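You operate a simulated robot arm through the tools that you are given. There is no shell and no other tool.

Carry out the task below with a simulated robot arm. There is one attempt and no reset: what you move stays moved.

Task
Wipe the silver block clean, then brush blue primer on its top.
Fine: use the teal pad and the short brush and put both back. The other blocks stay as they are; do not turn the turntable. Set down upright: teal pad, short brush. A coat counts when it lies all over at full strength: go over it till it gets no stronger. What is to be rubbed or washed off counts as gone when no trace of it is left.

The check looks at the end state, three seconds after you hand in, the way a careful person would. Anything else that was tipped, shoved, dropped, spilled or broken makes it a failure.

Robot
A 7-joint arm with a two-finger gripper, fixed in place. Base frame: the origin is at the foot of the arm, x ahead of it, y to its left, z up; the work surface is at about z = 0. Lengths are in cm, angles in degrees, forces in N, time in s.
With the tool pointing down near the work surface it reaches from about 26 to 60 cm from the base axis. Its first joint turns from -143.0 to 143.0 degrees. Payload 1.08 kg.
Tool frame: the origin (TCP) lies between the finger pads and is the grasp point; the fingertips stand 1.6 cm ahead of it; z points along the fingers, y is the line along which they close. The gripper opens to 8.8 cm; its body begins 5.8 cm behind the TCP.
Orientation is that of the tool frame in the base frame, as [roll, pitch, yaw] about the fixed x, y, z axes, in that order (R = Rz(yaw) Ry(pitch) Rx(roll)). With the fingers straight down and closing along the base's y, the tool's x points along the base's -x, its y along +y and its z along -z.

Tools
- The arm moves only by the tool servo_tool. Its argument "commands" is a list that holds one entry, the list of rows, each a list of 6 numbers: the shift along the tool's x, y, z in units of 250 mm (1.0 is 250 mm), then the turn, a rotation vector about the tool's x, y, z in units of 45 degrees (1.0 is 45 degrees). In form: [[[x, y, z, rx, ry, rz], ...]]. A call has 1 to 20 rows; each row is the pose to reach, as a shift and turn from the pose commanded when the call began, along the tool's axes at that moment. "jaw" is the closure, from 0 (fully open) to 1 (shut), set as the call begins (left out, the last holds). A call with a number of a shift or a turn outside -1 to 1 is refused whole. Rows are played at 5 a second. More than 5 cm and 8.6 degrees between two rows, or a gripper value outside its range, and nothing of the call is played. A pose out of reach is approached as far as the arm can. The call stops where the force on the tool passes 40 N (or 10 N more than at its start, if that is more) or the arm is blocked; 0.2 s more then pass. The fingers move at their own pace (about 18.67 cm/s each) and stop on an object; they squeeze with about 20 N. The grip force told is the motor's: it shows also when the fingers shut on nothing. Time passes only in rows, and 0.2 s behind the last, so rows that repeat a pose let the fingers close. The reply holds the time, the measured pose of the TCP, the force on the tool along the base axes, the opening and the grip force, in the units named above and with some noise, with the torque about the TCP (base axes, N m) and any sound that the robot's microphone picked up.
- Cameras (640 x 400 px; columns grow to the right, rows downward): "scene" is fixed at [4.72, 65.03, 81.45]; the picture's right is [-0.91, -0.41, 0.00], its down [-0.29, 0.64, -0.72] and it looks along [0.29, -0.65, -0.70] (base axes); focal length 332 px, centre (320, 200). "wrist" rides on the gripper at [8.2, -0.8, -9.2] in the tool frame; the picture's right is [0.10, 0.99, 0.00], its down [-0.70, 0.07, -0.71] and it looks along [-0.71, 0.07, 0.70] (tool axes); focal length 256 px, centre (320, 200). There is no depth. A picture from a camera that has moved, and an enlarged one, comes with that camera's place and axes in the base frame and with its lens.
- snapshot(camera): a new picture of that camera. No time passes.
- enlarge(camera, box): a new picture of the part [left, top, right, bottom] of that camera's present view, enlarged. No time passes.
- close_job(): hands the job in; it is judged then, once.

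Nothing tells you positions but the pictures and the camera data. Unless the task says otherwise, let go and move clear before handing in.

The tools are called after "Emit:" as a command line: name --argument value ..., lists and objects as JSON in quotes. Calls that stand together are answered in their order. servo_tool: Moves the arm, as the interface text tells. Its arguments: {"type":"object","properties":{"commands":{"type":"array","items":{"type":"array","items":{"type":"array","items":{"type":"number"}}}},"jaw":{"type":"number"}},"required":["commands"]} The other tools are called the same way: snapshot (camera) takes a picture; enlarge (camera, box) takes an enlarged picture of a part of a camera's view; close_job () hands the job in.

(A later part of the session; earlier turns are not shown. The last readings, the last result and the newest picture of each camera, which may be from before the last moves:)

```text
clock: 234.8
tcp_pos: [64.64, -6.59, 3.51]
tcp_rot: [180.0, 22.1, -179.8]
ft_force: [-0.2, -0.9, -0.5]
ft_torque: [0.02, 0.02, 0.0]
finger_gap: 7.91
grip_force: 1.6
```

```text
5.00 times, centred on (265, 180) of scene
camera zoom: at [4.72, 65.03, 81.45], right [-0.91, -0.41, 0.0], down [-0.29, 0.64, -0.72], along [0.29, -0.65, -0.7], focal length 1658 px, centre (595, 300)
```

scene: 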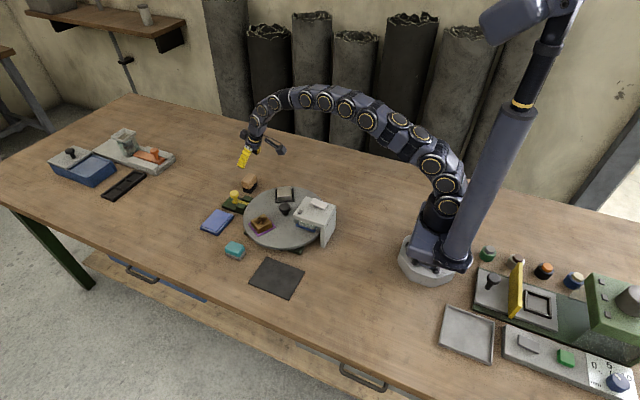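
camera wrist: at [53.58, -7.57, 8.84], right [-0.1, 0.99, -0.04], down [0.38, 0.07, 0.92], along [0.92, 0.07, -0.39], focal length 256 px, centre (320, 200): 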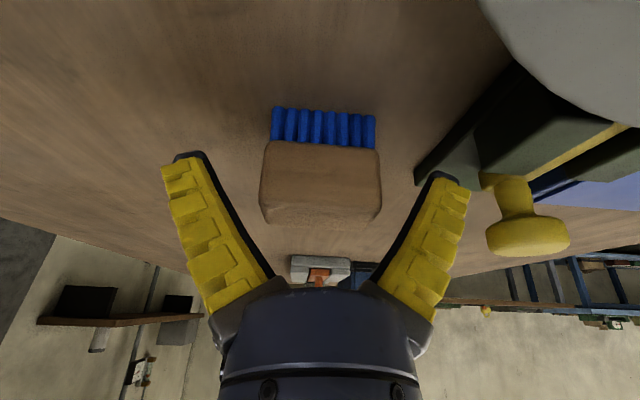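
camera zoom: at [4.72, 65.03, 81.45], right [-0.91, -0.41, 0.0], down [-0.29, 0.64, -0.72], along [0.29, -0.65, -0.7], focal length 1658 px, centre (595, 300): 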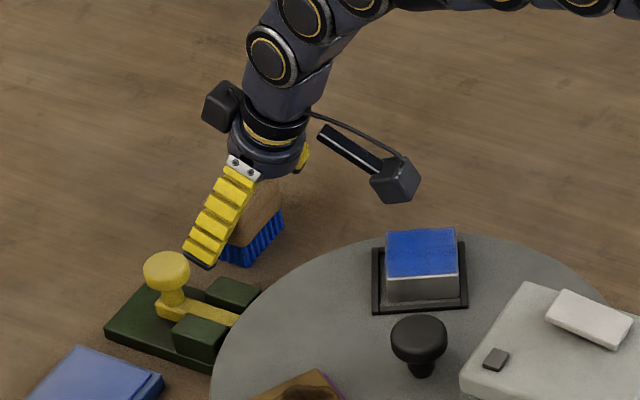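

The brush stands upright at its home (within ~0.1 cm). Regripping it at the right height and centre.

Emit:
servo_tool --commands '[[[-0.01, -0.001, -0.0067, 0, 0, 0], [-0.0205, -0.002, -0.0133, 0, 0, 0], [-0.0205, -0.002, -0.0133, 0, 0, 0]]]'

Emit:
servo_tool --commands '[[[0, 0, 0, 0, 0, 0], [0, 0, 0, 0, 0, 0], [0, 0, 0, 0, 0, 0], [0, 0, 0, 0, 0, 0]]]' --jaw 1.0

Emit:
servo_tool --commands '[[[-0.015, 0, -0.037, 0, 0, 0], [-0.045, 0, -0.111, 0, 0, 0], [-0.075, 0, -0.185, 0, 0, 0], [-0.105, 0, -0.26, 0, 0, 0], [-0.135, 0, -0.334, 0, 0, 0], [-0.165, 0, -0.408, 0, 0, 0], [-0.165, 0, -0.408, 0, 0, 0]]]'

Emit:
snapshot --camera "wrist"

Emit:
enlarge --camera "scene" --box '[215, 120, 315, 220]'

```text
clock: 235.6
tcp_pos: [64.93, -6.69, 3.97]
tcp_rot: [180.0, 22.0, -179.9]
ft_force: [0.0, -1.1, 0.1]
ft_torque: [0.0, -0.03, -0.02]
finger_gap: 7.96
grip_force: 1.0
```

```text
clock: 236.6
tcp_pos: [65.08, -6.71, 4.06]
tcp_rot: [-180.0, 22.0, 180.0]
ft_force: [0.0, 0.7, -0.1]
ft_torque: [0.0, -0.03, -0.01]
finger_gap: 5.43
grip_force: 20.3
```

```text
clock: 238.2
tcp_pos: [64.93, -6.65, 14.87]
tcp_rot: [180.0, 22.0, -180.0]
ft_force: [-0.4, -0.3, -0.9]
ft_torque: [0.02, -0.02, 0.01]
finger_gap: 5.39
grip_force: 20.0
```

```text
taken
camera wrist: at [53.87, -7.61, 20.23], right [-0.1, 0.99, -0.04], down [0.39, 0.07, 0.92], along [0.92, 0.07, -0.39], focal length 256 px, centre (320, 200)
```

wrist: 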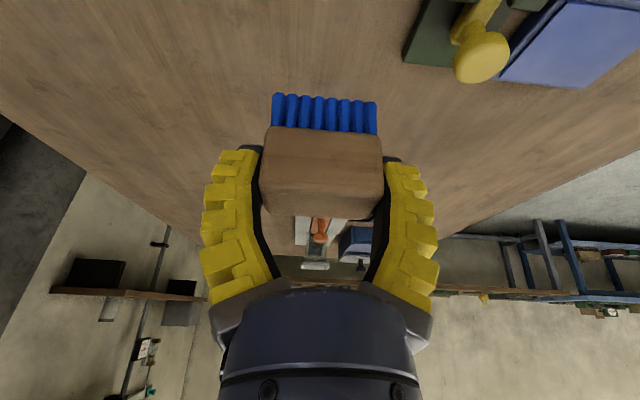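

```text
4.00 times, centred on (265, 170) of scene
camera zoom: at [4.72, 65.03, 81.45], right [-0.91, -0.41, 0.0], down [-0.29, 0.64, -0.72], along [0.29, -0.65, -0.7], focal length 1327 px, centre (540, 320)
```

zoom: 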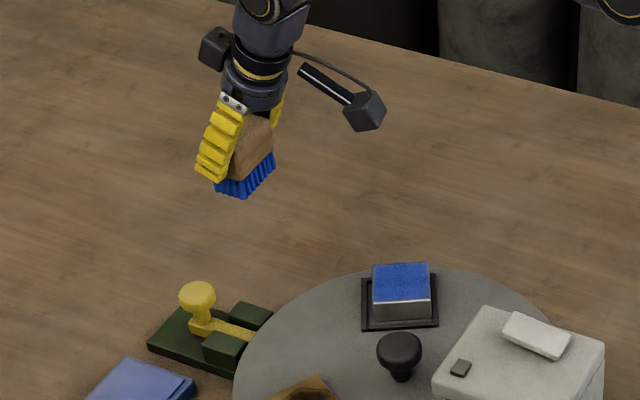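

No marks left on the table and the grip is fresh. Reloading on the blue pad.

Emit:
servo_tool --commands '[[[0, 0.08, 0, 0, 0, 0], [0, 0.18, 0, 0, 0, 0], [0, 0.28, 0.001, 0, 0, 0], [0, 0.38, 0.002, 0, 0, 0], [0, 0.48, 0.003, 0, 0, 0], [0, 0.58, 0.004, 0, 0, 0], [-0.0012, 0.68, 0.005, 0, 0, 0], [-0.0012, 0.764, 0.0056, 0, 0, 0], [-0.0012, 0.764, 0.0056, 0, 0, 0]]]'

Emit:
servo_tool --commands '[[[0.03, 0, 0.075, 0, 0, 0], [0.065, 0, 0.16, 0, 0, 0], [0.1, 0, 0.247, 0, 0, 0], [0.121, 0, 0.299, 0, 0, 0], [0.1345, 0, 0.3331, 0, 0, 0], [0.1345, 0, 0.3331, 0, 0, 0]]]'

Emit:
servo_tool --commands '[[[0.0015, 0, 0.0037, 0, 0, 0], [0.003, 0, 0.0074, 0, 0, 0], [0.003, 0, 0.0074, 0, 0, 0]]]'

```text
clock: 240.2
tcp_pos: [64.97, 12.45, 15.04]
tcp_rot: [180.0, 22.0, 180.0]
ft_force: [0.2, 0.2, -0.3]
ft_torque: [0.01, 0.0, 0.0]
finger_gap: 5.4
grip_force: 20.3
```

```text
clock: 241.6
tcp_pos: [65.11, 12.47, 5.85]
tcp_rot: [-180.0, 22.0, -179.9]
ft_force: [0.1, -0.1, -0.4]
ft_torque: [-0.01, 0.0, 0.02]
finger_gap: 5.39
grip_force: 20.1
```

```text
clock: 242.4
tcp_pos: [64.96, 12.38, 5.79]
tcp_rot: [-179.9, 22.1, -180.0]
ft_force: [-1.3, -0.9, 4.0]
ft_torque: [0.06, 0.13, 0.05]
finger_gap: 5.4
grip_force: 19.6
```

Contact at 4 N. Small load strokes, lift, and back to the block.

Emit:
servo_tool --commands '[[[0, 0.02, 0, 0, 0, 0], [0, 0.04, 0, 0, 0, 0], [0, 0.02, 0, 0, 0, 0], [0, 0, 0, 0, 0, 0], [0, -0.02, 0, 0, 0, 0], [0, -0.04, 0, 0, 0, 0], [0, -0.02, 0, 0, 0, 0], [0, 0, 0, 0, 0, 0]]]'

Emit:
servo_tool --commands '[[[-0.015, 0, -0.037, 0, 0, 0], [-0.045, 0, -0.111, 0, 0, 0], [-0.075, 0, -0.185, 0, 0, 0], [-0.105, 0, -0.26, 0, 0, 0], [-0.1375, 0, -0.3405, 0, 0, 0], [-0.1375, 0, -0.3405, 0, 0, 0]]]'

Emit:
servo_tool --commands '[[[-0.01, -0.02, -0.06, 0, 0, 0], [0.01, -0.1, -0.1, 0, 0, 0], [0.04, -0.2, -0.14, 0, 0, 0], [0.07, -0.3, -0.17, 0, 0, 0], [0.1, -0.4, -0.2, 0, 0, 0], [0.13, -0.5, -0.22, 0, 0, 0], [0.165, -0.6, -0.24, 0, 0, 0], [0.1997, -0.672, -0.2532, 0, 0, 0], [0.1997, -0.672, -0.2532, 0, 0, 0]]]'

Emit:
servo_tool --commands '[[[0.05, 0, 0, -0.05, 0, -0.1236], [0.1, 0, 0.005, -0.1, 0, -0.2472], [0.16, 0, 0.01, -0.15, 0, -0.3709], [0.22, -0.001, 0.02, -0.2, 0, -0.4945], [0.28, -0.002, 0.03, -0.2497, 0, -0.6181], [0.34, -0.002, 0.04, -0.2497, 0, -0.6181], [0.3987, -0.002, 0.0546, -0.2497, 0, -0.6181], [0.3987, -0.002, 0.0546, -0.2497, 0, -0.6181]]]'

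Emit:
snapshot --camera "wrist"

Emit:
enlarge --camera "scene" --box '[260, 160, 320, 210]'

```text
clock: 244.2
tcp_pos: [65.11, 12.47, 5.67]
tcp_rot: [-179.9, 22.2, -180.0]
ft_force: [0.5, -4.8, 5.1]
ft_torque: [-0.03, 0.06, 0.07]
finger_gap: 5.39
grip_force: 20.0
```

```text
clock: 245.6
tcp_pos: [64.9, 12.45, 14.92]
tcp_rot: [-180.0, 22.1, -179.9]
ft_force: [0.2, 0.0, 0.0]
ft_torque: [0.0, -0.04, -0.01]
finger_gap: 5.34
grip_force: 20.3
```

```text
clock: 247.6
tcp_pos: [58.12, -4.35, 18.84]
tcp_rot: [180.0, 22.0, -179.9]
ft_force: [0.5, -0.4, -0.5]
ft_torque: [-0.02, -0.01, 0.04]
finger_gap: 5.39
grip_force: 21.0
```

```text
clock: 249.4
tcp_pos: [49.25, -4.38, 13.72]
tcp_rot: [-180.0, 21.9, -149.9]
ft_force: [-0.4, 0.7, 1.0]
ft_torque: [0.0, 0.01, 0.0]
finger_gap: 5.36
grip_force: 20.4
```

```text
taken
camera wrist: at [40.13, -10.78, 19.17], right [-0.58, 0.81, -0.04], down [0.3, 0.26, 0.92], along [0.76, 0.52, -0.39], focal length 256 px, centre (320, 200)
```

wrist: 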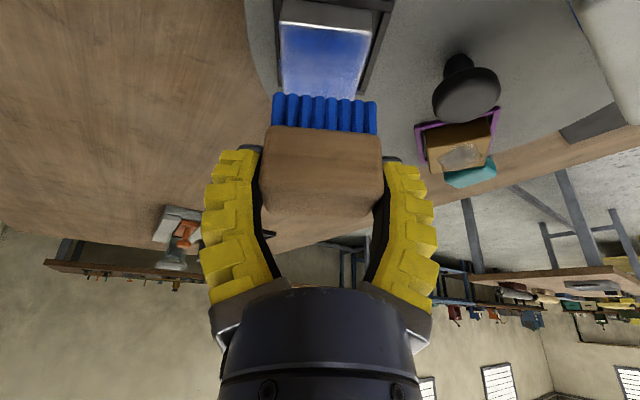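

```text
8.00 times, centred on (290, 185) of scene
camera zoom: at [4.72, 65.03, 81.45], right [-0.91, -0.41, 0.0], down [-0.29, 0.64, -0.72], along [0.29, -0.65, -0.7], focal length 2654 px, centre (560, 320)
```

zoom: 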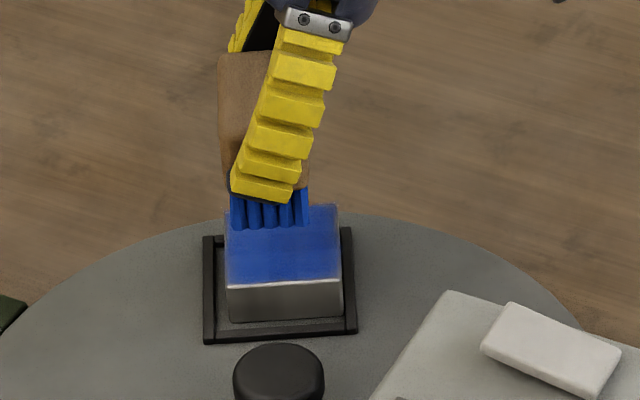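

Brush slightly far of centre relative to the block, so I'll offset the lanes accordingly. Descending on the far lane.

Emit:
servo_tool --commands '[[[0.004, 0, 0.035, 0, 0, 0], [0.009, -0.003, 0.075, 0, 0, 0], [0.0142, -0.006, 0.1259, 0, 0, 0], [0.0202, -0.006, 0.1407, 0, 0, 0], [0.0202, -0.006, 0.1407, 0, 0, 0]]]'

Emit:
servo_tool --commands '[[[0.0008, 0, 0.0019, 0, 0, 0], [0.0008, 0, 0.0019, 0, 0, 0]]]'

```text
clock: 250.6
tcp_pos: [50.24, -4.17, 10.47]
tcp_rot: [-180.0, 22.1, -149.9]
ft_force: [0.6, 0.3, 2.6]
ft_torque: [-0.01, 0.08, 0.0]
finger_gap: 5.39
grip_force: 20.1
```

```text
clock: 251.2
tcp_pos: [50.37, -4.11, 10.38]
tcp_rot: [-179.9, 22.1, -149.9]
ft_force: [0.4, -0.1, 12.2]
ft_torque: [-0.06, 0.22, 0.01]
finger_gap: 5.37
grip_force: 20.3
```

Emit:
servo_tool --commands '[[[-0.0005, 0, -0.0012, 0, 0, 0], [-0.0005, 0.03, -0.0012, 0, 0, 0], [-0.0005, 0.06, -0.0012, 0, 0, 0], [-0.0005, 0.03, -0.0012, 0, 0, 0], [-0.0005, 0, -0.0012, 0, 0, 0], [-0.0005, -0.03, -0.0012, 0, 0, 0], [-0.0005, -0.06, -0.0012, 0, 0, 0], [-0.0005, -0.03, -0.0012, 0, 0, 0], [-0.0005, 0, -0.0012, 0, 0, 0], [-0.0005, 0.03, -0.0012, 0, 0, 0], [-0.0005, 0.06, -0.0012, 0, 0, 0], [-0.0005, 0.03, -0.0012, 0, 0, 0], [-0.0005, 0, -0.0012, 0, 0, 0], [-0.0005, -0.03, -0.0012, 0, 0, 0], [-0.0005, -0.06, -0.0012, 0, 0, 0], [-0.0005, -0.03, -0.0012, 0, 0, 0], [-0.0005, 0, -0.0012, 0, 0, 0]]]'

Emit:
servo_tool --commands '[[[-0.0075, 0, -0.0185, 0, 0, 0], [0.046, 0, -0.04, 0, 0, 0], [0.0964, 0, -0.0604, 0, 0, 0], [0.1039, 0, -0.0419, 0, 0, 0], [0.1039, 0, -0.0419, 0, 0, 0]]]'

```text
clock: 254.8
tcp_pos: [50.24, -4.08, 10.4]
tcp_rot: [-179.9, 22.1, -150.0]
ft_force: [1.0, -2.9, 3.6]
ft_torque: [-0.04, 0.04, 0.04]
finger_gap: 5.41
grip_force: 20.1
```

```text
clock: 256.0
tcp_pos: [47.69, -5.61, 10.36]
tcp_rot: [180.0, 22.0, -149.8]
ft_force: [1.8, -0.2, -1.0]
ft_torque: [-0.02, 0.02, -0.01]
finger_gap: 5.4
grip_force: 20.6
```

Emit:
servo_tool --commands '[[[0.0008, 0, 0.0019, 0, 0, 0], [0.0008, 0, 0.0019, 0, 0, 0]]]'

Emit:
servo_tool --commands '[[[0.0005, 0, 0.0012, 0, 0, 0], [0.0005, 0, 0.0012, 0, 0, 0]]]'

```text
clock: 256.6
tcp_pos: [47.72, -5.57, 10.27]
tcp_rot: [-180.0, 22.0, -149.9]
ft_force: [0.3, -1.0, 3.0]
ft_torque: [0.03, 0.07, 0.03]
finger_gap: 5.44
grip_force: 20.2
```

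```text
clock: 257.2
tcp_pos: [47.86, -5.6, 10.36]
tcp_rot: [-179.8, 22.1, -149.8]
ft_force: [-0.1, -2.5, 5.6]
ft_torque: [0.04, 0.13, 0.03]
finger_gap: 5.41
grip_force: 19.8
```

Near lane in contact at 5.6 N; stroking, then the centre lane.

Emit:
servo_tool --commands '[[[0, 0, 0, 0, 0, 0], [0, 0.03, 0, 0, 0, 0], [0, 0.06, 0, 0, 0, 0], [0, 0.03, 0, 0, 0, 0], [0, 0, 0, 0, 0, 0], [0, -0.03, 0, 0, 0, 0], [0, -0.06, 0, 0, 0, 0], [0, -0.03, 0, 0, 0, 0], [0, 0, 0, 0, 0, 0], [0, 0.03, 0, 0, 0, 0], [0, 0.06, 0, 0, 0, 0], [0, 0.03, 0, 0, 0, 0], [0, 0, 0, 0, 0, 0], [0, -0.03, 0, 0, 0, 0], [0, -0.06, 0, 0, 0, 0], [0, -0.03, 0, 0, 0, 0], [0, 0, 0, 0, 0, 0]]]'

Emit:
servo_tool --commands '[[[-0.0075, 0, -0.0185, 0, 0, 0], [-0.033, 0, -0.008, 0, 0, 0], [-0.0594, 0, 0.0025, 0, 0, 0], [-0.0519, 0, 0.021, 0, 0, 0], [-0.0519, 0, 0.021, 0, 0, 0]]]'

Emit:
enlarge --camera "scene" --box '[276, 182, 298, 204]'

```text
clock: 260.8
tcp_pos: [47.84, -5.49, 10.37]
tcp_rot: [-180.0, 22.0, -150.0]
ft_force: [-0.7, -0.3, -0.5]
ft_torque: [0.02, -0.01, 0.0]
finger_gap: 5.41
grip_force: 20.1
```

```text
clock: 262.0
tcp_pos: [48.99, -4.89, 10.31]
tcp_rot: [-180.0, 22.1, -149.9]
ft_force: [0.0, 2.6, 5.3]
ft_torque: [0.12, 0.14, -0.03]
finger_gap: 5.42
grip_force: 20.3
```

```text
16.00 times, centred on (287, 193) of scene
camera zoom: at [4.72, 65.03, 81.45], right [-0.91, -0.41, 0.0], down [-0.29, 0.64, -0.72], along [0.29, -0.65, -0.7], focal length 5307 px, centre (848, 312)
```

zoom: 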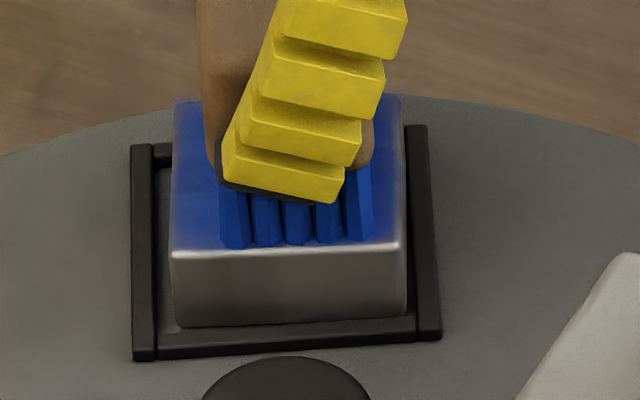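

Centred on the block with 5 N. Stroking the centre lane, then lifting for a look.

Emit:
servo_tool --commands '[[[0, 0.03, 0, 0, 0, 0], [0, 0.06, 0, 0, 0, 0], [0, 0.03, 0, 0, 0, 0], [0, 0, 0, 0, 0, 0], [0, -0.03, 0, 0, 0, 0], [0, -0.06, 0, 0, 0, 0], [0, -0.03, 0, 0, 0, 0], [0, 0, 0, 0, 0, 0], [0, 0.03, 0, 0, 0, 0], [0, 0.06, 0, 0, 0, 0], [0, 0.03, 0, 0, 0, 0], [0, 0, 0, 0, 0, 0], [0, -0.03, 0, 0, 0, 0], [0, -0.06, 0, 0, 0, 0], [0, -0.03, 0, 0, 0, 0], [0, 0, 0, 0, 0, 0]]]'

Emit:
servo_tool --commands '[[[-0.0075, 0, -0.0185, 0, 0, 0], [-0.03, 0, -0.0742, 0, 0, 0], [-0.06, 0, -0.1484, 0, 0, 0], [-0.09, 0, -0.2226, 0, 0, 0], [-0.12, 0, -0.2968, 0, 0, 0], [-0.12, 0, -0.2968, 0, 0, 0]]]'

Emit:
enlarge --camera "scene" --box '[276, 182, 298, 204]'

Emit:
enlarge --camera "wrist" --box '[260, 0, 400, 110]'

```text
clock: 265.4
tcp_pos: [48.98, -4.92, 10.36]
tcp_rot: [-179.8, 22.0, -149.9]
ft_force: [3.4, -5.6, 5.7]
ft_torque: [-0.13, 0.06, 0.1]
finger_gap: 5.44
grip_force: 19.8
```

```text
clock: 266.8
tcp_pos: [49.05, -4.89, 18.28]
tcp_rot: [-180.0, 22.0, -150.0]
ft_force: [-0.3, 0.0, -0.8]
ft_torque: [0.03, 0.01, 0.0]
finger_gap: 5.41
grip_force: 20.6
```

```text
16.00 times, centred on (287, 193) of scene
camera zoom: at [4.72, 65.03, 81.45], right [-0.91, -0.41, 0.0], down [-0.29, 0.64, -0.72], along [0.29, -0.65, -0.7], focal length 5307 px, centre (848, 312)
```

zoom: 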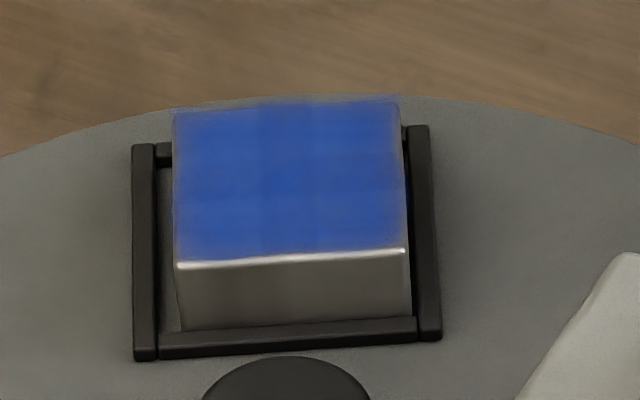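

```text
3.64 times, centred on (330, 55) of wrist
camera zoom: at [39.93, -11.2, 23.59], right [-0.58, 0.81, -0.04], down [0.3, 0.26, 0.92], along [0.76, 0.52, -0.39], focal length 931 px, centre (284, 727)
```

zoom: 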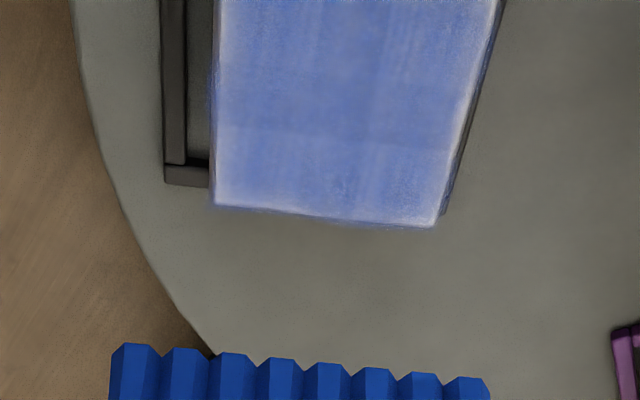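

I'll zoom in tighter to compare the centre with the side columns.

Emit:
enlarge --camera "scene" --box '[280, 184, 294, 198]'

Emit:
enlarge --camera "scene" --box '[281, 184, 287, 192]'

Emit:
enlarge --camera "scene" --box '[287, 184, 293, 192]'

```text
16.00 times, centred on (287, 191) of scene
camera zoom: at [4.72, 65.03, 81.45], right [-0.91, -0.41, 0.0], down [-0.29, 0.64, -0.72], along [0.29, -0.65, -0.7], focal length 5307 px, centre (848, 344)
```

zoom: 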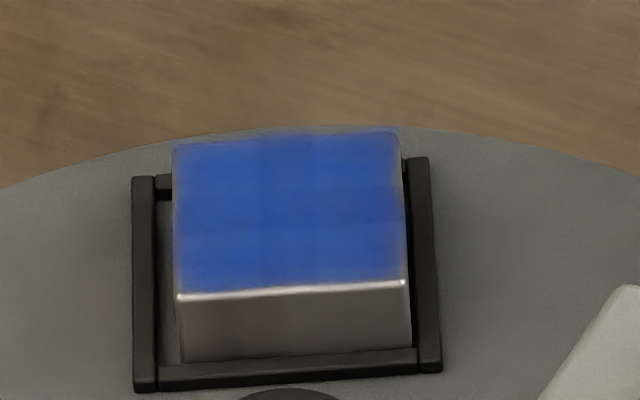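

```text
16.00 times, centred on (284, 188) of scene
camera zoom: at [4.72, 65.03, 81.45], right [-0.91, -0.41, 0.0], down [-0.29, 0.64, -0.72], along [0.29, -0.65, -0.7], focal length 5307 px, centre (896, 392)
```

zoom: 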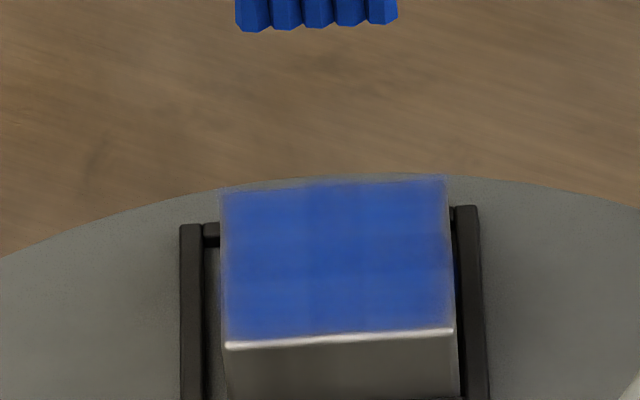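

```text
16.00 times, centred on (290, 188) of scene
camera zoom: at [4.72, 65.03, 81.45], right [-0.91, -0.41, 0.0], down [-0.29, 0.64, -0.72], along [0.29, -0.65, -0.7], focal length 5307 px, centre (800, 392)
```

zoom: 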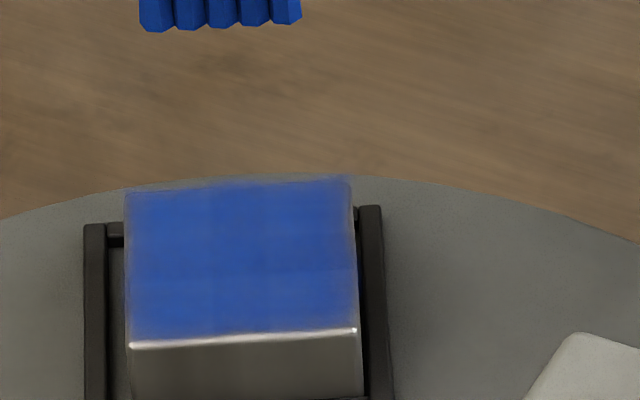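

The coat now looks even, with only the soft overlap pattern. One more verification round on near and far lanes to confirm it gets no stronger.

Emit:
servo_tool --commands '[[[0.04, 0, 0.07, 0, 0, 0], [0.08, 0, 0.14, 0, 0, 0], [0.12, 0, 0.21, 0, 0, 0], [0.15, 0, 0.2535, 0, 0, 0], [0.1571, 0, 0.261, 0, 0, 0], [0.1646, 0, 0.2795, 0, 0, 0], [0.1646, 0, 0.2795, 0, 0, 0]]]'

Emit:
servo_tool --commands '[[[0.0006, 0, 0.0015, 0, 0, 0], [0.0006, 0, 0.0015, 0, 0, 0]]]'

```text
clock: 268.4
tcp_pos: [47.79, -5.46, 10.26]
tcp_rot: [-180.0, 22.1, -150.0]
ft_force: [-0.1, -0.5, 2.5]
ft_torque: [-0.01, 0.03, -0.05]
finger_gap: 5.44
grip_force: 20.1
```

```text
clock: 269.0
tcp_pos: [47.95, -5.38, 10.24]
tcp_rot: [-180.0, 22.1, -149.9]
ft_force: [-0.7, 0.8, 9.4]
ft_torque: [-0.02, 0.13, 0.03]
finger_gap: 5.43
grip_force: 19.8
```

Emit:
servo_tool --commands '[[[-0.0002, 0, -0.0004, 0, 0, 0], [-0.0002, 0.03, -0.0004, 0, 0, 0], [-0.0002, 0.06, -0.0004, 0, 0, 0], [-0.0002, 0.03, -0.0004, 0, 0, 0], [-0.0002, 0, -0.0004, 0, 0, 0], [-0.0002, -0.03, -0.0004, 0, 0, 0], [-0.0002, -0.06, -0.0004, 0, 0, 0], [-0.0002, -0.03, -0.0004, 0, 0, 0], [-0.0002, 0, -0.0004, 0, 0, 0], [-0.0002, 0.03, -0.0004, 0, 0, 0], [-0.0002, 0.06, -0.0004, 0, 0, 0], [-0.0002, 0.03, -0.0004, 0, 0, 0], [-0.0002, 0, -0.0004, 0, 0, 0], [-0.0002, -0.03, -0.0004, 0, 0, 0], [-0.0002, -0.06, -0.0004, 0, 0, 0], [-0.0002, -0.03, -0.0004, 0, 0, 0], [-0.0002, 0, -0.0004, 0, 0, 0]]]'

Emit:
servo_tool --commands '[[[-0.0075, 0, -0.0185, 0, 0, 0], [-0.053, 0, 0.0, 0, 0, 0], [-0.1, 0, 0.0189, 0, 0, 0], [-0.0927, 0, 0.0375, 0, 0, 0], [-0.0927, 0, 0.0375, 0, 0, 0]]]'

```text
clock: 272.6
tcp_pos: [48.04, -5.42, 10.18]
tcp_rot: [-179.9, 22.1, -150.0]
ft_force: [0.5, 0.5, -0.9]
ft_torque: [0.01, 0.01, 0.03]
finger_gap: 5.46
grip_force: 20.2
```

```text
clock: 273.8
tcp_pos: [50.02, -4.27, 10.28]
tcp_rot: [179.9, 22.0, -149.9]
ft_force: [0.6, 0.0, -0.4]
ft_torque: [0.02, -0.01, -0.01]
finger_gap: 5.48
grip_force: 19.4
```

Emit:
servo_tool --commands '[[[0.0008, 0, 0.0019, 0, 0, 0], [0.0008, 0, 0.0019, 0, 0, 0]]]'

Emit:
servo_tool --commands '[[[0.0005, 0, 0.0012, 0, 0, 0], [0.0005, 0, 0.0012, 0, 0, 0]]]'

```text
clock: 274.4
tcp_pos: [50.18, -4.2, 10.3]
tcp_rot: [-180.0, 22.0, -149.9]
ft_force: [-0.7, 0.5, 4.9]
ft_torque: [0.12, 0.17, -0.03]
finger_gap: 5.47
grip_force: 20.0
```

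```text
clock: 275.0
tcp_pos: [50.27, -4.2, 10.23]
tcp_rot: [-179.9, 22.1, -149.9]
ft_force: [-0.8, -0.2, 9.9]
ft_torque: [0.03, 0.22, -0.03]
finger_gap: 5.45
grip_force: 20.3
```

Emit:
servo_tool --commands '[[[-0.0002, 0, -0.0004, 0, 0, 0], [-0.0002, 0.03, -0.0004, 0, 0, 0], [-0.0002, 0.06, -0.0004, 0, 0, 0], [-0.0002, 0.03, -0.0004, 0, 0, 0], [-0.0002, 0, -0.0004, 0, 0, 0], [-0.0002, -0.03, -0.0004, 0, 0, 0], [-0.0002, -0.06, -0.0004, 0, 0, 0], [-0.0002, -0.03, -0.0004, 0, 0, 0], [-0.0002, 0, -0.0004, 0, 0, 0], [-0.0002, 0.03, -0.0004, 0, 0, 0], [-0.0002, 0.06, -0.0004, 0, 0, 0], [-0.0002, 0.03, -0.0004, 0, 0, 0], [-0.0002, 0, -0.0004, 0, 0, 0], [-0.0002, -0.03, -0.0004, 0, 0, 0], [-0.0002, -0.06, -0.0004, 0, 0, 0], [-0.0002, -0.03, -0.0004, 0, 0, 0], [-0.0002, 0, -0.0004, 0, 0, 0]]]'

Emit:
servo_tool --commands '[[[-0.0075, 0, -0.0185, 0, 0, 0], [-0.03, 0, -0.0742, 0, 0, 0], [-0.06, 0, -0.1484, 0, 0, 0], [-0.09, 0, -0.2226, 0, 0, 0], [-0.12, 0, -0.2968, 0, 0, 0], [-0.12, 0, -0.2968, 0, 0, 0]]]'

Emit:
enlarge --camera "scene" --box '[280, 184, 294, 198]'

Emit:
snapshot --camera "wrist"

```text
clock: 278.6
tcp_pos: [50.24, -4.14, 10.23]
tcp_rot: [-179.8, 22.2, -150.1]
ft_force: [2.3, -4.9, 5.3]
ft_torque: [-0.08, 0.05, 0.08]
finger_gap: 5.47
grip_force: 19.7
```

```text
clock: 280.0
tcp_pos: [50.08, -4.25, 18.21]
tcp_rot: [-179.9, 22.0, -150.0]
ft_force: [-0.1, 0.6, -1.1]
ft_torque: [0.02, 0.05, -0.03]
finger_gap: 5.46
grip_force: 19.5
```

```text
16.00 times, centred on (287, 191) of scene
camera zoom: at [4.72, 65.03, 81.45], right [-0.91, -0.41, 0.0], down [-0.29, 0.64, -0.72], along [0.29, -0.65, -0.7], focal length 5307 px, centre (848, 344)
```

zoom: 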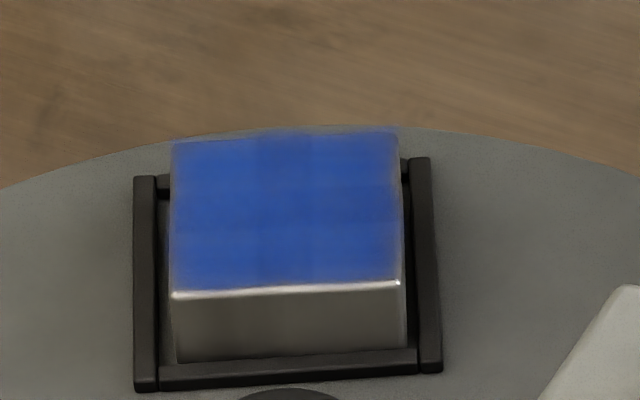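

```text
taken
camera wrist: at [40.87, -10.49, 23.57], right [-0.58, 0.81, -0.04], down [0.3, 0.26, 0.92], along [0.76, 0.52, -0.39], focal length 256 px, centre (320, 200)
```

wrist: 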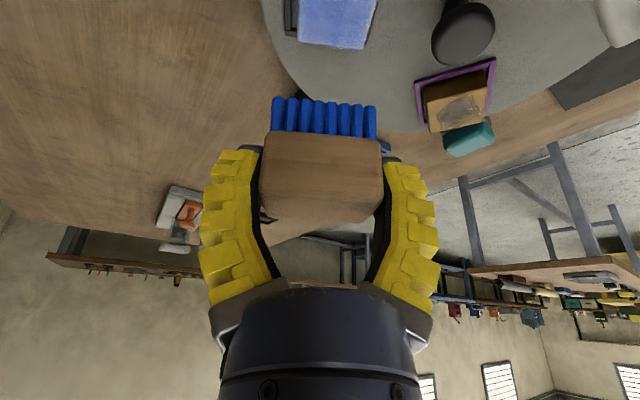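

The picture is the same as before this round, so it gets no stronger in the main area. As a last check on the rims, I'll run one extra-wide pass at the far and near edges.

Emit:
servo_tool --commands '[[[0.02, 0, 0.08, 0, 0, 0], [0.045, 0, 0.15, 0, 0, 0], [0.07, 0, 0.23, 0, 0, 0], [0.0902, 0, 0.2873, 0, 0, 0], [0.0977, 0, 0.3058, 0, 0, 0], [0.0977, 0, 0.3058, 0, 0, 0]]]'

Emit:
servo_tool --commands '[[[0.0005, 0, 0.0012, 0, 0, 0], [0.0005, 0, 0.0012, 0, 0, 0]]]'

```text
clock: 281.4
tcp_pos: [50.38, -3.89, 10.13]
tcp_rot: [-179.9, 22.0, -149.9]
ft_force: [0.4, 0.8, 4.0]
ft_torque: [0.13, 0.09, -0.02]
finger_gap: 5.48
grip_force: 20.1
```

```text
clock: 282.0
tcp_pos: [50.59, -3.94, 10.19]
tcp_rot: [-180.0, 22.0, -149.8]
ft_force: [-0.5, 0.8, 10.2]
ft_torque: [0.12, 0.22, 0.03]
finger_gap: 5.51
grip_force: 19.8
```

Emit:
servo_tool --commands '[[[-0.0002, 0, -0.0004, 0, 0, 0], [-0.0002, 0.03, -0.0004, 0, 0, 0], [-0.0002, 0.06, -0.0004, 0, 0, 0], [-0.0002, 0.03, -0.0004, 0, 0, 0], [-0.0002, 0, -0.0004, 0, 0, 0], [-0.0002, -0.03, -0.0004, 0, 0, 0], [-0.0002, -0.06, -0.0004, 0, 0, 0], [-0.0002, -0.03, -0.0004, 0, 0, 0], [-0.0002, 0, -0.0004, 0, 0, 0], [-0.0002, 0.03, -0.0004, 0, 0, 0], [-0.0002, 0.06, -0.0004, 0, 0, 0], [-0.0002, 0.03, -0.0004, 0, 0, 0], [-0.0002, 0, -0.0004, 0, 0, 0], [-0.0002, -0.03, -0.0004, 0, 0, 0], [-0.0002, -0.06, -0.0004, 0, 0, 0], [-0.0002, -0.03, -0.0004, 0, 0, 0], [-0.0002, 0, -0.0004, 0, 0, 0]]]'

Emit:
servo_tool --commands '[[[-0.0075, 0, -0.0185, 0, 0, 0], [0.055, 0, -0.044, 0, 0, 0], [0.1219, 0, -0.0709, 0, 0, 0], [0.1294, 0, -0.0523, 0, 0, 0], [0.1294, 0, -0.0523, 0, 0, 0]]]'

Emit:
enlarge --camera "scene" --box '[280, 184, 294, 198]'

```text
clock: 285.6
tcp_pos: [50.66, -3.99, 10.19]
tcp_rot: [-179.9, 21.9, -149.9]
ft_force: [0.5, -2.0, 1.2]
ft_torque: [0.0, -0.03, 0.02]
finger_gap: 5.52
grip_force: 20.0
```

```text
clock: 286.8
tcp_pos: [47.48, -5.59, 10.3]
tcp_rot: [180.0, 22.1, -150.0]
ft_force: [-0.3, -0.4, -1.3]
ft_torque: [-0.02, -0.03, -0.05]
finger_gap: 5.51
grip_force: 20.0
```

```text
16.00 times, centred on (287, 191) of scene
camera zoom: at [4.72, 65.03, 81.45], right [-0.91, -0.41, 0.0], down [-0.29, 0.64, -0.72], along [0.29, -0.65, -0.7], focal length 5307 px, centre (848, 344)
```

zoom: 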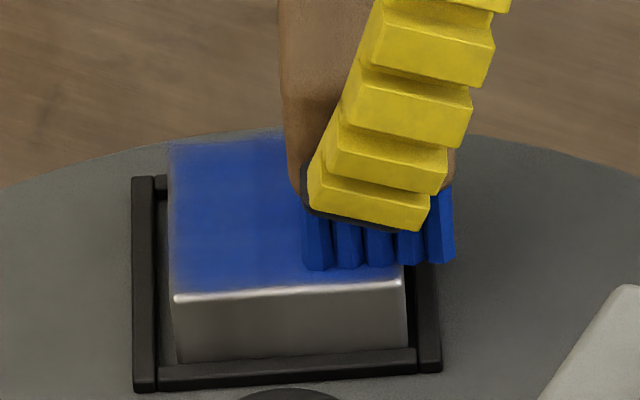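

Emit:
servo_tool --commands '[[[0.0012, 0, 0.003, 0, 0, 0], [0.0012, 0, 0.003, 0, 0, 0]]]'

Emit:
servo_tool --commands '[[[0.0005, 0, 0.0012, 0, 0, 0], [0.0005, 0, 0.0012, 0, 0, 0]]]'

```text
clock: 287.4
tcp_pos: [47.51, -5.66, 10.09]
tcp_rot: [-179.9, 22.1, -150.0]
ft_force: [-0.6, 0.1, 6.3]
ft_torque: [0.18, 0.1, 0.02]
finger_gap: 5.53
grip_force: 19.7
```

```text
clock: 288.0
tcp_pos: [47.69, -5.68, 10.17]
tcp_rot: [-179.8, 22.1, -150.1]
ft_force: [-2.2, -1.3, 12.5]
ft_torque: [0.18, 0.13, -0.02]
finger_gap: 5.5
grip_force: 19.9
```

Emit:
servo_tool --commands '[[[-0.0003, 0, -0.0007, 0, 0, 0], [-0.0003, 0.03, -0.0007, 0, 0, 0], [-0.0003, 0.06, -0.0007, 0, 0, 0], [-0.0003, 0.03, -0.0007, 0, 0, 0], [-0.0003, 0, -0.0007, 0, 0, 0], [-0.0003, -0.03, -0.0007, 0, 0, 0], [-0.0003, -0.06, -0.0007, 0, 0, 0], [-0.0003, -0.03, -0.0007, 0, 0, 0], [-0.0003, 0, -0.0007, 0, 0, 0], [-0.0003, 0.03, -0.0007, 0, 0, 0], [-0.0003, 0.06, -0.0007, 0, 0, 0], [-0.0003, 0.03, -0.0007, 0, 0, 0], [-0.0003, 0, -0.0007, 0, 0, 0], [-0.0003, -0.03, -0.0007, 0, 0, 0], [-0.0003, -0.06, -0.0007, 0, 0, 0], [-0.0003, -0.03, -0.0007, 0, 0, 0], [-0.0003, 0, -0.0007, 0, 0, 0]]]'

Emit:
servo_tool --commands '[[[-0.0075, 0, -0.0185, 0, 0, 0], [-0.03, 0, -0.0742, 0, 0, 0], [-0.06, 0, -0.1484, 0, 0, 0], [-0.09, 0, -0.2226, 0, 0, 0], [-0.12, 0, -0.2968, 0, 0, 0], [-0.12, 0, -0.2968, 0, 0, 0]]]'

Emit:
enlarge --camera "scene" --box '[280, 184, 294, 198]'

Emit:
snapshot --camera "wrist"

```text
clock: 291.6
tcp_pos: [47.56, -5.55, 10.05]
tcp_rot: [-180.0, 22.1, -150.0]
ft_force: [0.0, -1.2, 1.4]
ft_torque: [-0.08, -0.05, -0.01]
finger_gap: 5.57
grip_force: 20.5
```

```text
clock: 293.0
tcp_pos: [47.41, -5.66, 18.04]
tcp_rot: [179.9, 22.0, -150.0]
ft_force: [-0.2, 0.2, -0.6]
ft_torque: [0.07, 0.01, 0.0]
finger_gap: 5.55
grip_force: 20.4
```

```text
16.00 times, centred on (287, 191) of scene
camera zoom: at [4.72, 65.03, 81.45], right [-0.91, -0.41, 0.0], down [-0.29, 0.64, -0.72], along [0.29, -0.65, -0.7], focal length 5307 px, centre (848, 344)
```

zoom: 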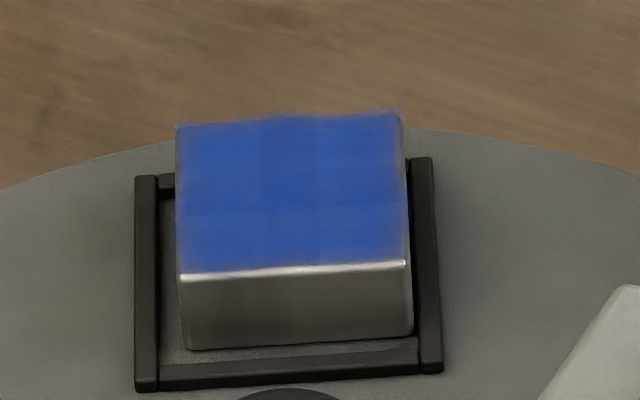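

```text
taken
camera wrist: at [38.4, -11.95, 23.31], right [-0.58, 0.81, -0.04], down [0.3, 0.26, 0.92], along [0.76, 0.52, -0.39], focal length 256 px, centre (320, 200)
```

wrist: 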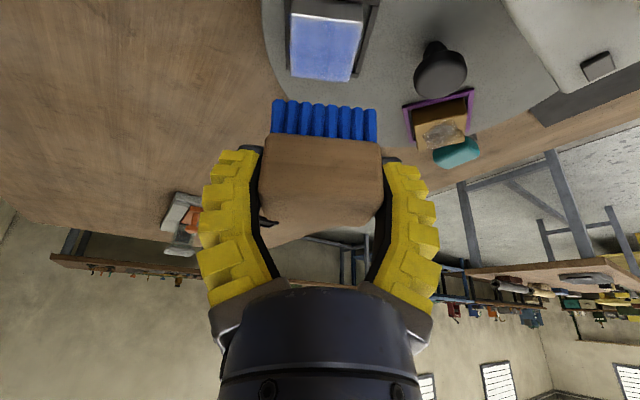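

The coat is unchanged by this pass, even at the rims: full strength reached. Now returning the brush to its home.

Emit:
servo_tool --commands '[[[-0.055, -0.038, 0.022, 0.04, 0, 0.099], [-0.115, -0.081, 0.046, 0.08, 0, 0.198], [-0.175, -0.124, 0.071, 0.125, 0, 0.309], [-0.235, -0.166, 0.095, 0.167, 0, 0.413], [-0.295, -0.209, 0.119, 0.208, 0, 0.515], [-0.355, -0.251, 0.143, 0.2497, 0, 0.6181], [-0.415, -0.294, 0.168, 0.2497, 0, 0.6181], [-0.475, -0.336, 0.192, 0.2497, 0, 0.6181], [-0.5388, -0.3816, 0.2176, 0.2497, 0, 0.6181], [-0.5388, -0.3816, 0.2176, 0.2497, 0, 0.6181]]]'

Emit:
servo_tool --commands '[[[0.03, 0, 0.075, 0, 0, 0], [0.07, 0, 0.175, 0, 0, 0], [0.11, 0, 0.275, 0, 0, 0], [0.15, 0, 0.372, 0, 0, 0], [0.18, 0, 0.446, 0, 0, 0], [0.2, 0, 0.4955, 0, 0, 0], [0.2, 0, 0.4955, 0, 0, 0]]]'

Emit:
snapshot --camera "wrist"

Emit:
enlarge --camera "scene" --box '[225, 140, 305, 220]'

```text
clock: 295.2
tcp_pos: [65.03, -6.44, 17.98]
tcp_rot: [180.0, 22.0, -179.9]
ft_force: [0.0, -1.1, -0.6]
ft_torque: [-0.01, -0.01, 0.0]
finger_gap: 5.56
grip_force: 19.9
```

```text
clock: 296.8
tcp_pos: [65.03, -6.55, 4.69]
tcp_rot: [180.0, 22.1, -180.0]
ft_force: [-0.2, -0.1, -0.3]
ft_torque: [-0.02, 0.01, 0.01]
finger_gap: 5.54
grip_force: 19.8
```

```text
taken
camera wrist: at [54.12, -7.46, 10.06], right [-0.1, 0.99, -0.04], down [0.38, 0.07, 0.92], along [0.92, 0.07, -0.39], focal length 256 px, centre (320, 200)
```

wrist: 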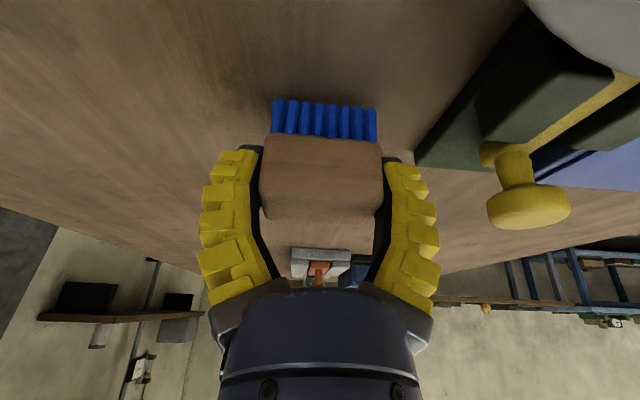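

```text
5.00 times, centred on (265, 180) of scene
camera zoom: at [4.72, 65.03, 81.45], right [-0.91, -0.41, 0.0], down [-0.29, 0.64, -0.72], along [0.29, -0.65, -0.7], focal length 1658 px, centre (595, 300)
```

zoom: 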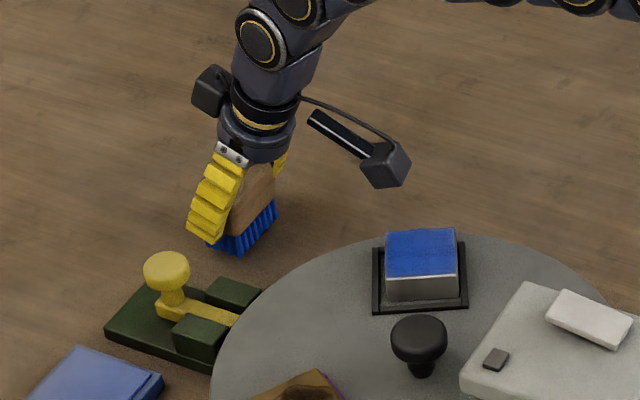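

Just above the table; small alignment correction, then lowering gently to touchdown.

Emit:
servo_tool --commands '[[[0.009, -0.0025, 0.012, 0, 0, 0], [0.0187, -0.005, 0.0248, 0, 0, 0], [0.0187, -0.005, 0.0248, 0, 0, 0]]]'

Emit:
servo_tool --commands '[[[0.0015, 0, 0.0037, 0, 0, 0], [0.003, 0, 0.0074, 0, 0, 0], [0.003, 0, 0.0074, 0, 0, 0]]]'

Emit:
servo_tool --commands '[[[0.0012, 0, 0.003, 0, 0, 0], [0.0012, 0, 0.003, 0, 0, 0]]]'

```text
clock: 297.6
tcp_pos: [64.82, -6.67, 3.95]
tcp_rot: [-180.0, 22.0, 180.0]
ft_force: [-0.4, 0.1, -0.3]
ft_torque: [0.01, 0.01, -0.03]
finger_gap: 5.53
grip_force: 19.7
```

```text
clock: 298.4
tcp_pos: [64.86, -6.57, 3.75]
tcp_rot: [180.0, 21.9, -179.9]
ft_force: [-0.4, 1.0, -0.1]
ft_torque: [0.02, 0.02, -0.04]
finger_gap: 5.54
grip_force: 20.2
```

```text
clock: 299.0
tcp_pos: [64.89, -6.65, 3.79]
tcp_rot: [-179.9, 22.1, -179.9]
ft_force: [-2.7, 1.8, 4.1]
ft_torque: [-0.06, 0.2, -0.1]
finger_gap: 5.54
grip_force: 19.9
```

Touchdown at 4 N. Releasing the brush and lifting clear.

Emit:
servo_tool --commands '[[[0.0003, 0, 0.0007, 0, 0, 0], [0.0003, 0, 0.0007, 0, 0, 0]]]'

Emit:
servo_tool --commands '[[[0, 0, 0, 0, 0, 0], [0, 0, 0, 0, 0, 0], [0, 0, 0, 0, 0, 0]]]' --jaw 0.12

Emit:
snapshot --camera "wrist"

```text
clock: 299.6
tcp_pos: [64.78, -6.81, 3.82]
tcp_rot: [179.9, 22.1, -179.9]
ft_force: [3.9, 0.1, 4.3]
ft_torque: [-0.1, -0.05, 0.11]
finger_gap: 5.52
grip_force: 20.5
```

```text
clock: 300.4
tcp_pos: [64.82, -6.66, 3.52]
tcp_rot: [180.0, 22.0, -179.9]
ft_force: [0.0, 0.1, -0.2]
ft_torque: [-0.01, 0.01, 0.01]
finger_gap: 7.91
grip_force: 0.8
```

```text
taken
camera wrist: at [53.74, -7.61, 9.0], right [-0.1, 0.99, -0.04], down [0.38, 0.07, 0.92], along [0.92, 0.07, -0.39], focal length 256 px, centre (320, 200)
```

wrist: 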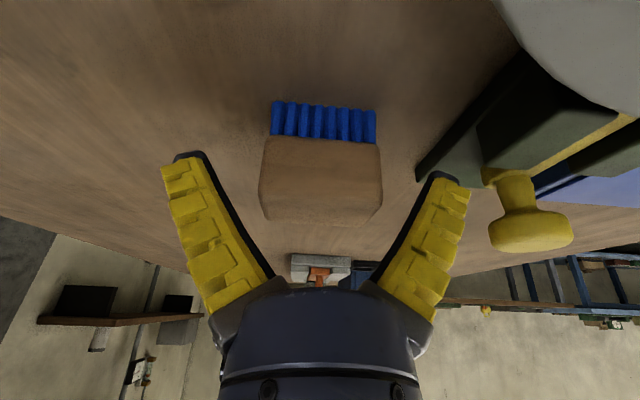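

Emit:
servo_tool --commands '[[[-0.015, 0, -0.037, 0, 0, 0], [-0.045, 0, -0.111, 0, 0, 0], [-0.075, 0, -0.185, 0, 0, 0], [-0.105, 0, -0.26, 0, 0, 0], [-0.135, 0, -0.334, 0, 0, 0], [-0.165, 0, -0.408, 0, 0, 0], [-0.195, 0, -0.482, 0, 0, 0], [-0.195, 0, -0.482, 0, 0, 0]]]'

Emit:
snapshot --camera "wrist"

Emit:
enlarge --camera "scene" --box '[215, 150, 305, 230]'

```text
clock: 302.2
tcp_pos: [64.83, -6.79, 16.69]
tcp_rot: [-180.0, 22.0, -179.9]
ft_force: [-0.6, 0.3, -0.3]
ft_torque: [0.04, 0.04, 0.03]
finger_gap: 7.95
grip_force: 1.2
```

```text
taken
camera wrist: at [53.67, -7.71, 22.06], right [-0.1, 0.99, -0.04], down [0.38, 0.07, 0.92], along [0.92, 0.07, -0.39], focal length 256 px, centre (320, 200)
```

wrist: 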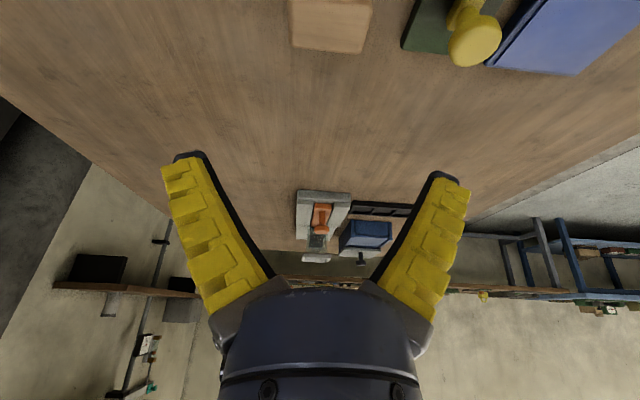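

```text
5.00 times, centred on (260, 190) of scene
camera zoom: at [4.72, 65.03, 81.45], right [-0.91, -0.41, 0.0], down [-0.29, 0.64, -0.72], along [0.29, -0.65, -0.7], focal length 1658 px, centre (620, 250)
```

zoom: 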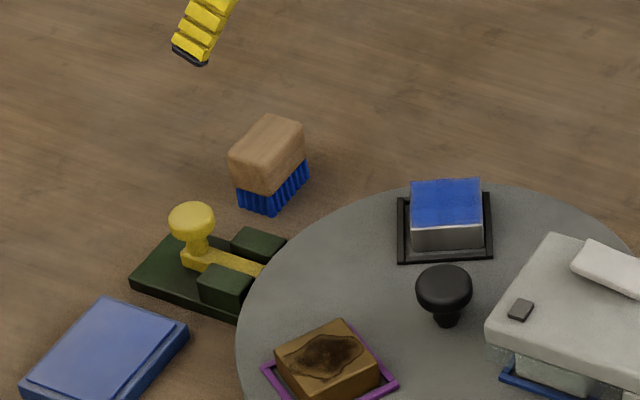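

The brush stands upright at its home. Retracting the arm, levelling the tool, and taking a last top-down look at the block.

Emit:
servo_tool --commands '[[[0.03, -0.005, -0.08, 0, 0.08, 0], [0.08, -0.01, -0.16, 0, 0.16, 0], [0.13, -0.016, -0.24, 0, 0.25, 0], [0.18, -0.022, -0.32, 0, 0.33, 0], [0.23, -0.028, -0.4, 0, 0.41, 0], [0.28, -0.034, -0.48, 0, 0.489, 0], [0.33, -0.04, -0.56, 0, 0.489, 0], [0.3796, -0.048, -0.6408, 0, 0.489, 0], [0.3796, -0.048, -0.6408, 0, 0.489, 0]]]'

Emit:
snapshot --camera "wrist"

Emit:
snapshot --camera "scene"

```text
clock: 304.2
tcp_pos: [50.05, -8.08, 27.92]
tcp_rot: [180.0, 0.0, -179.9]
ft_force: [-0.1, 0.0, 0.0]
ft_torque: [-0.01, 0.0, 0.03]
finger_gap: 7.94
grip_force: 1.6
```

```text
taken
camera wrist: at [41.79, -9.08, 37.01], right [-0.1, 0.99, 0.0], down [0.7, 0.07, 0.71], along [0.71, 0.07, -0.71], focal length 256 px, centre (320, 200)
```

wrist: 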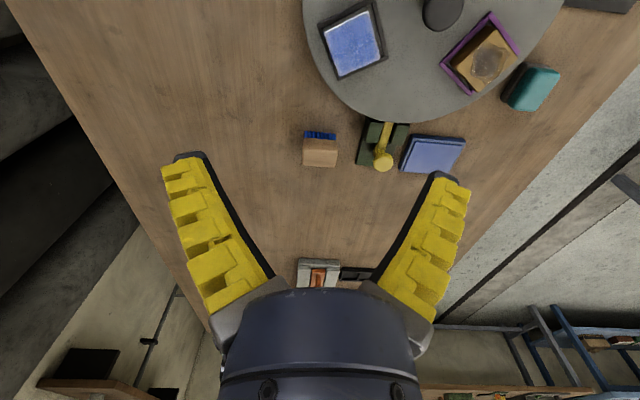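

```text
taken
```

scene: 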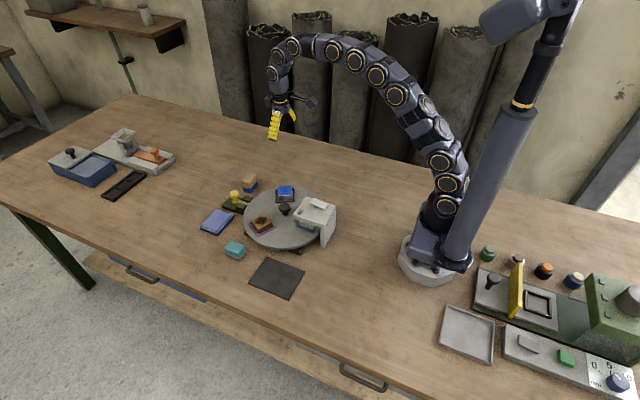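

Emit:
enlarge --camera "wrist" --box '[310, 0, 400, 90]'

Emit:
enlarge --camera "scene" --box '[180, 160, 360, 310]'

Emit:
enlarge --camera "scene" --box '[276, 182, 298, 204]'

```text
4.44 times, centred on (355, 45) of wrist
camera zoom: at [41.79, -9.08, 37.01], right [-0.1, 0.99, 0.0], down [0.7, 0.07, 0.71], along [0.71, 0.07, -0.71], focal length 1138 px, centre (164, 889)
```

zoom: 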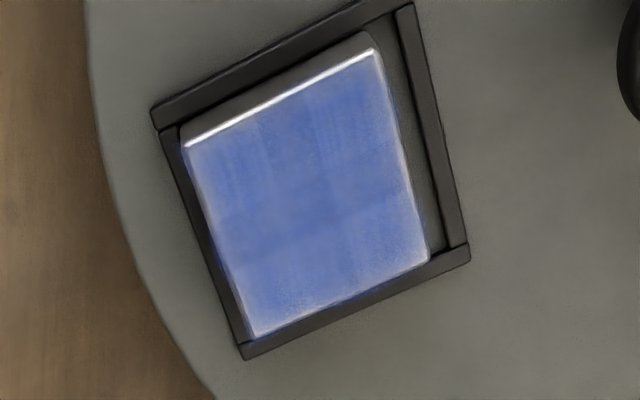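

```text
2.67 times, centred on (270, 235) of scene
camera zoom: at [4.72, 65.03, 81.45], right [-0.91, -0.41, 0.0], down [-0.29, 0.64, -0.72], along [0.29, -0.65, -0.7], focal length 884 px, centre (453, 107)
```

zoom: 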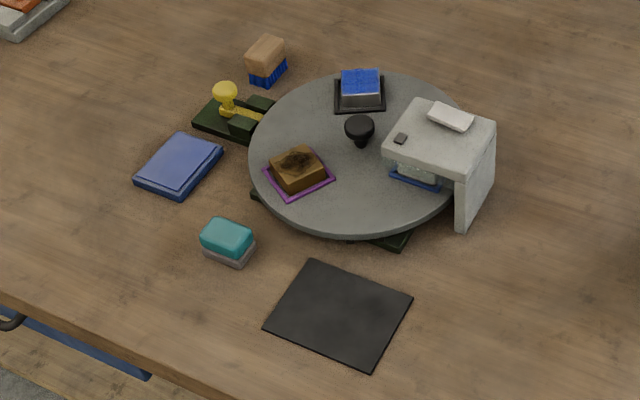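

```text
16.00 times, centred on (287, 193) of scene
camera zoom: at [4.72, 65.03, 81.45], right [-0.91, -0.41, 0.0], down [-0.29, 0.64, -0.72], along [0.29, -0.65, -0.7], focal length 5307 px, centre (848, 312)
```

zoom: 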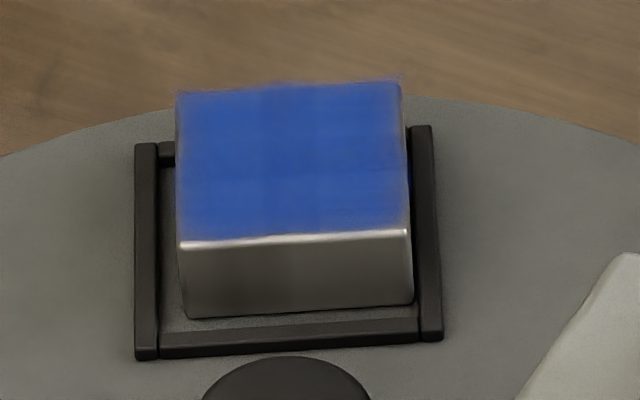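

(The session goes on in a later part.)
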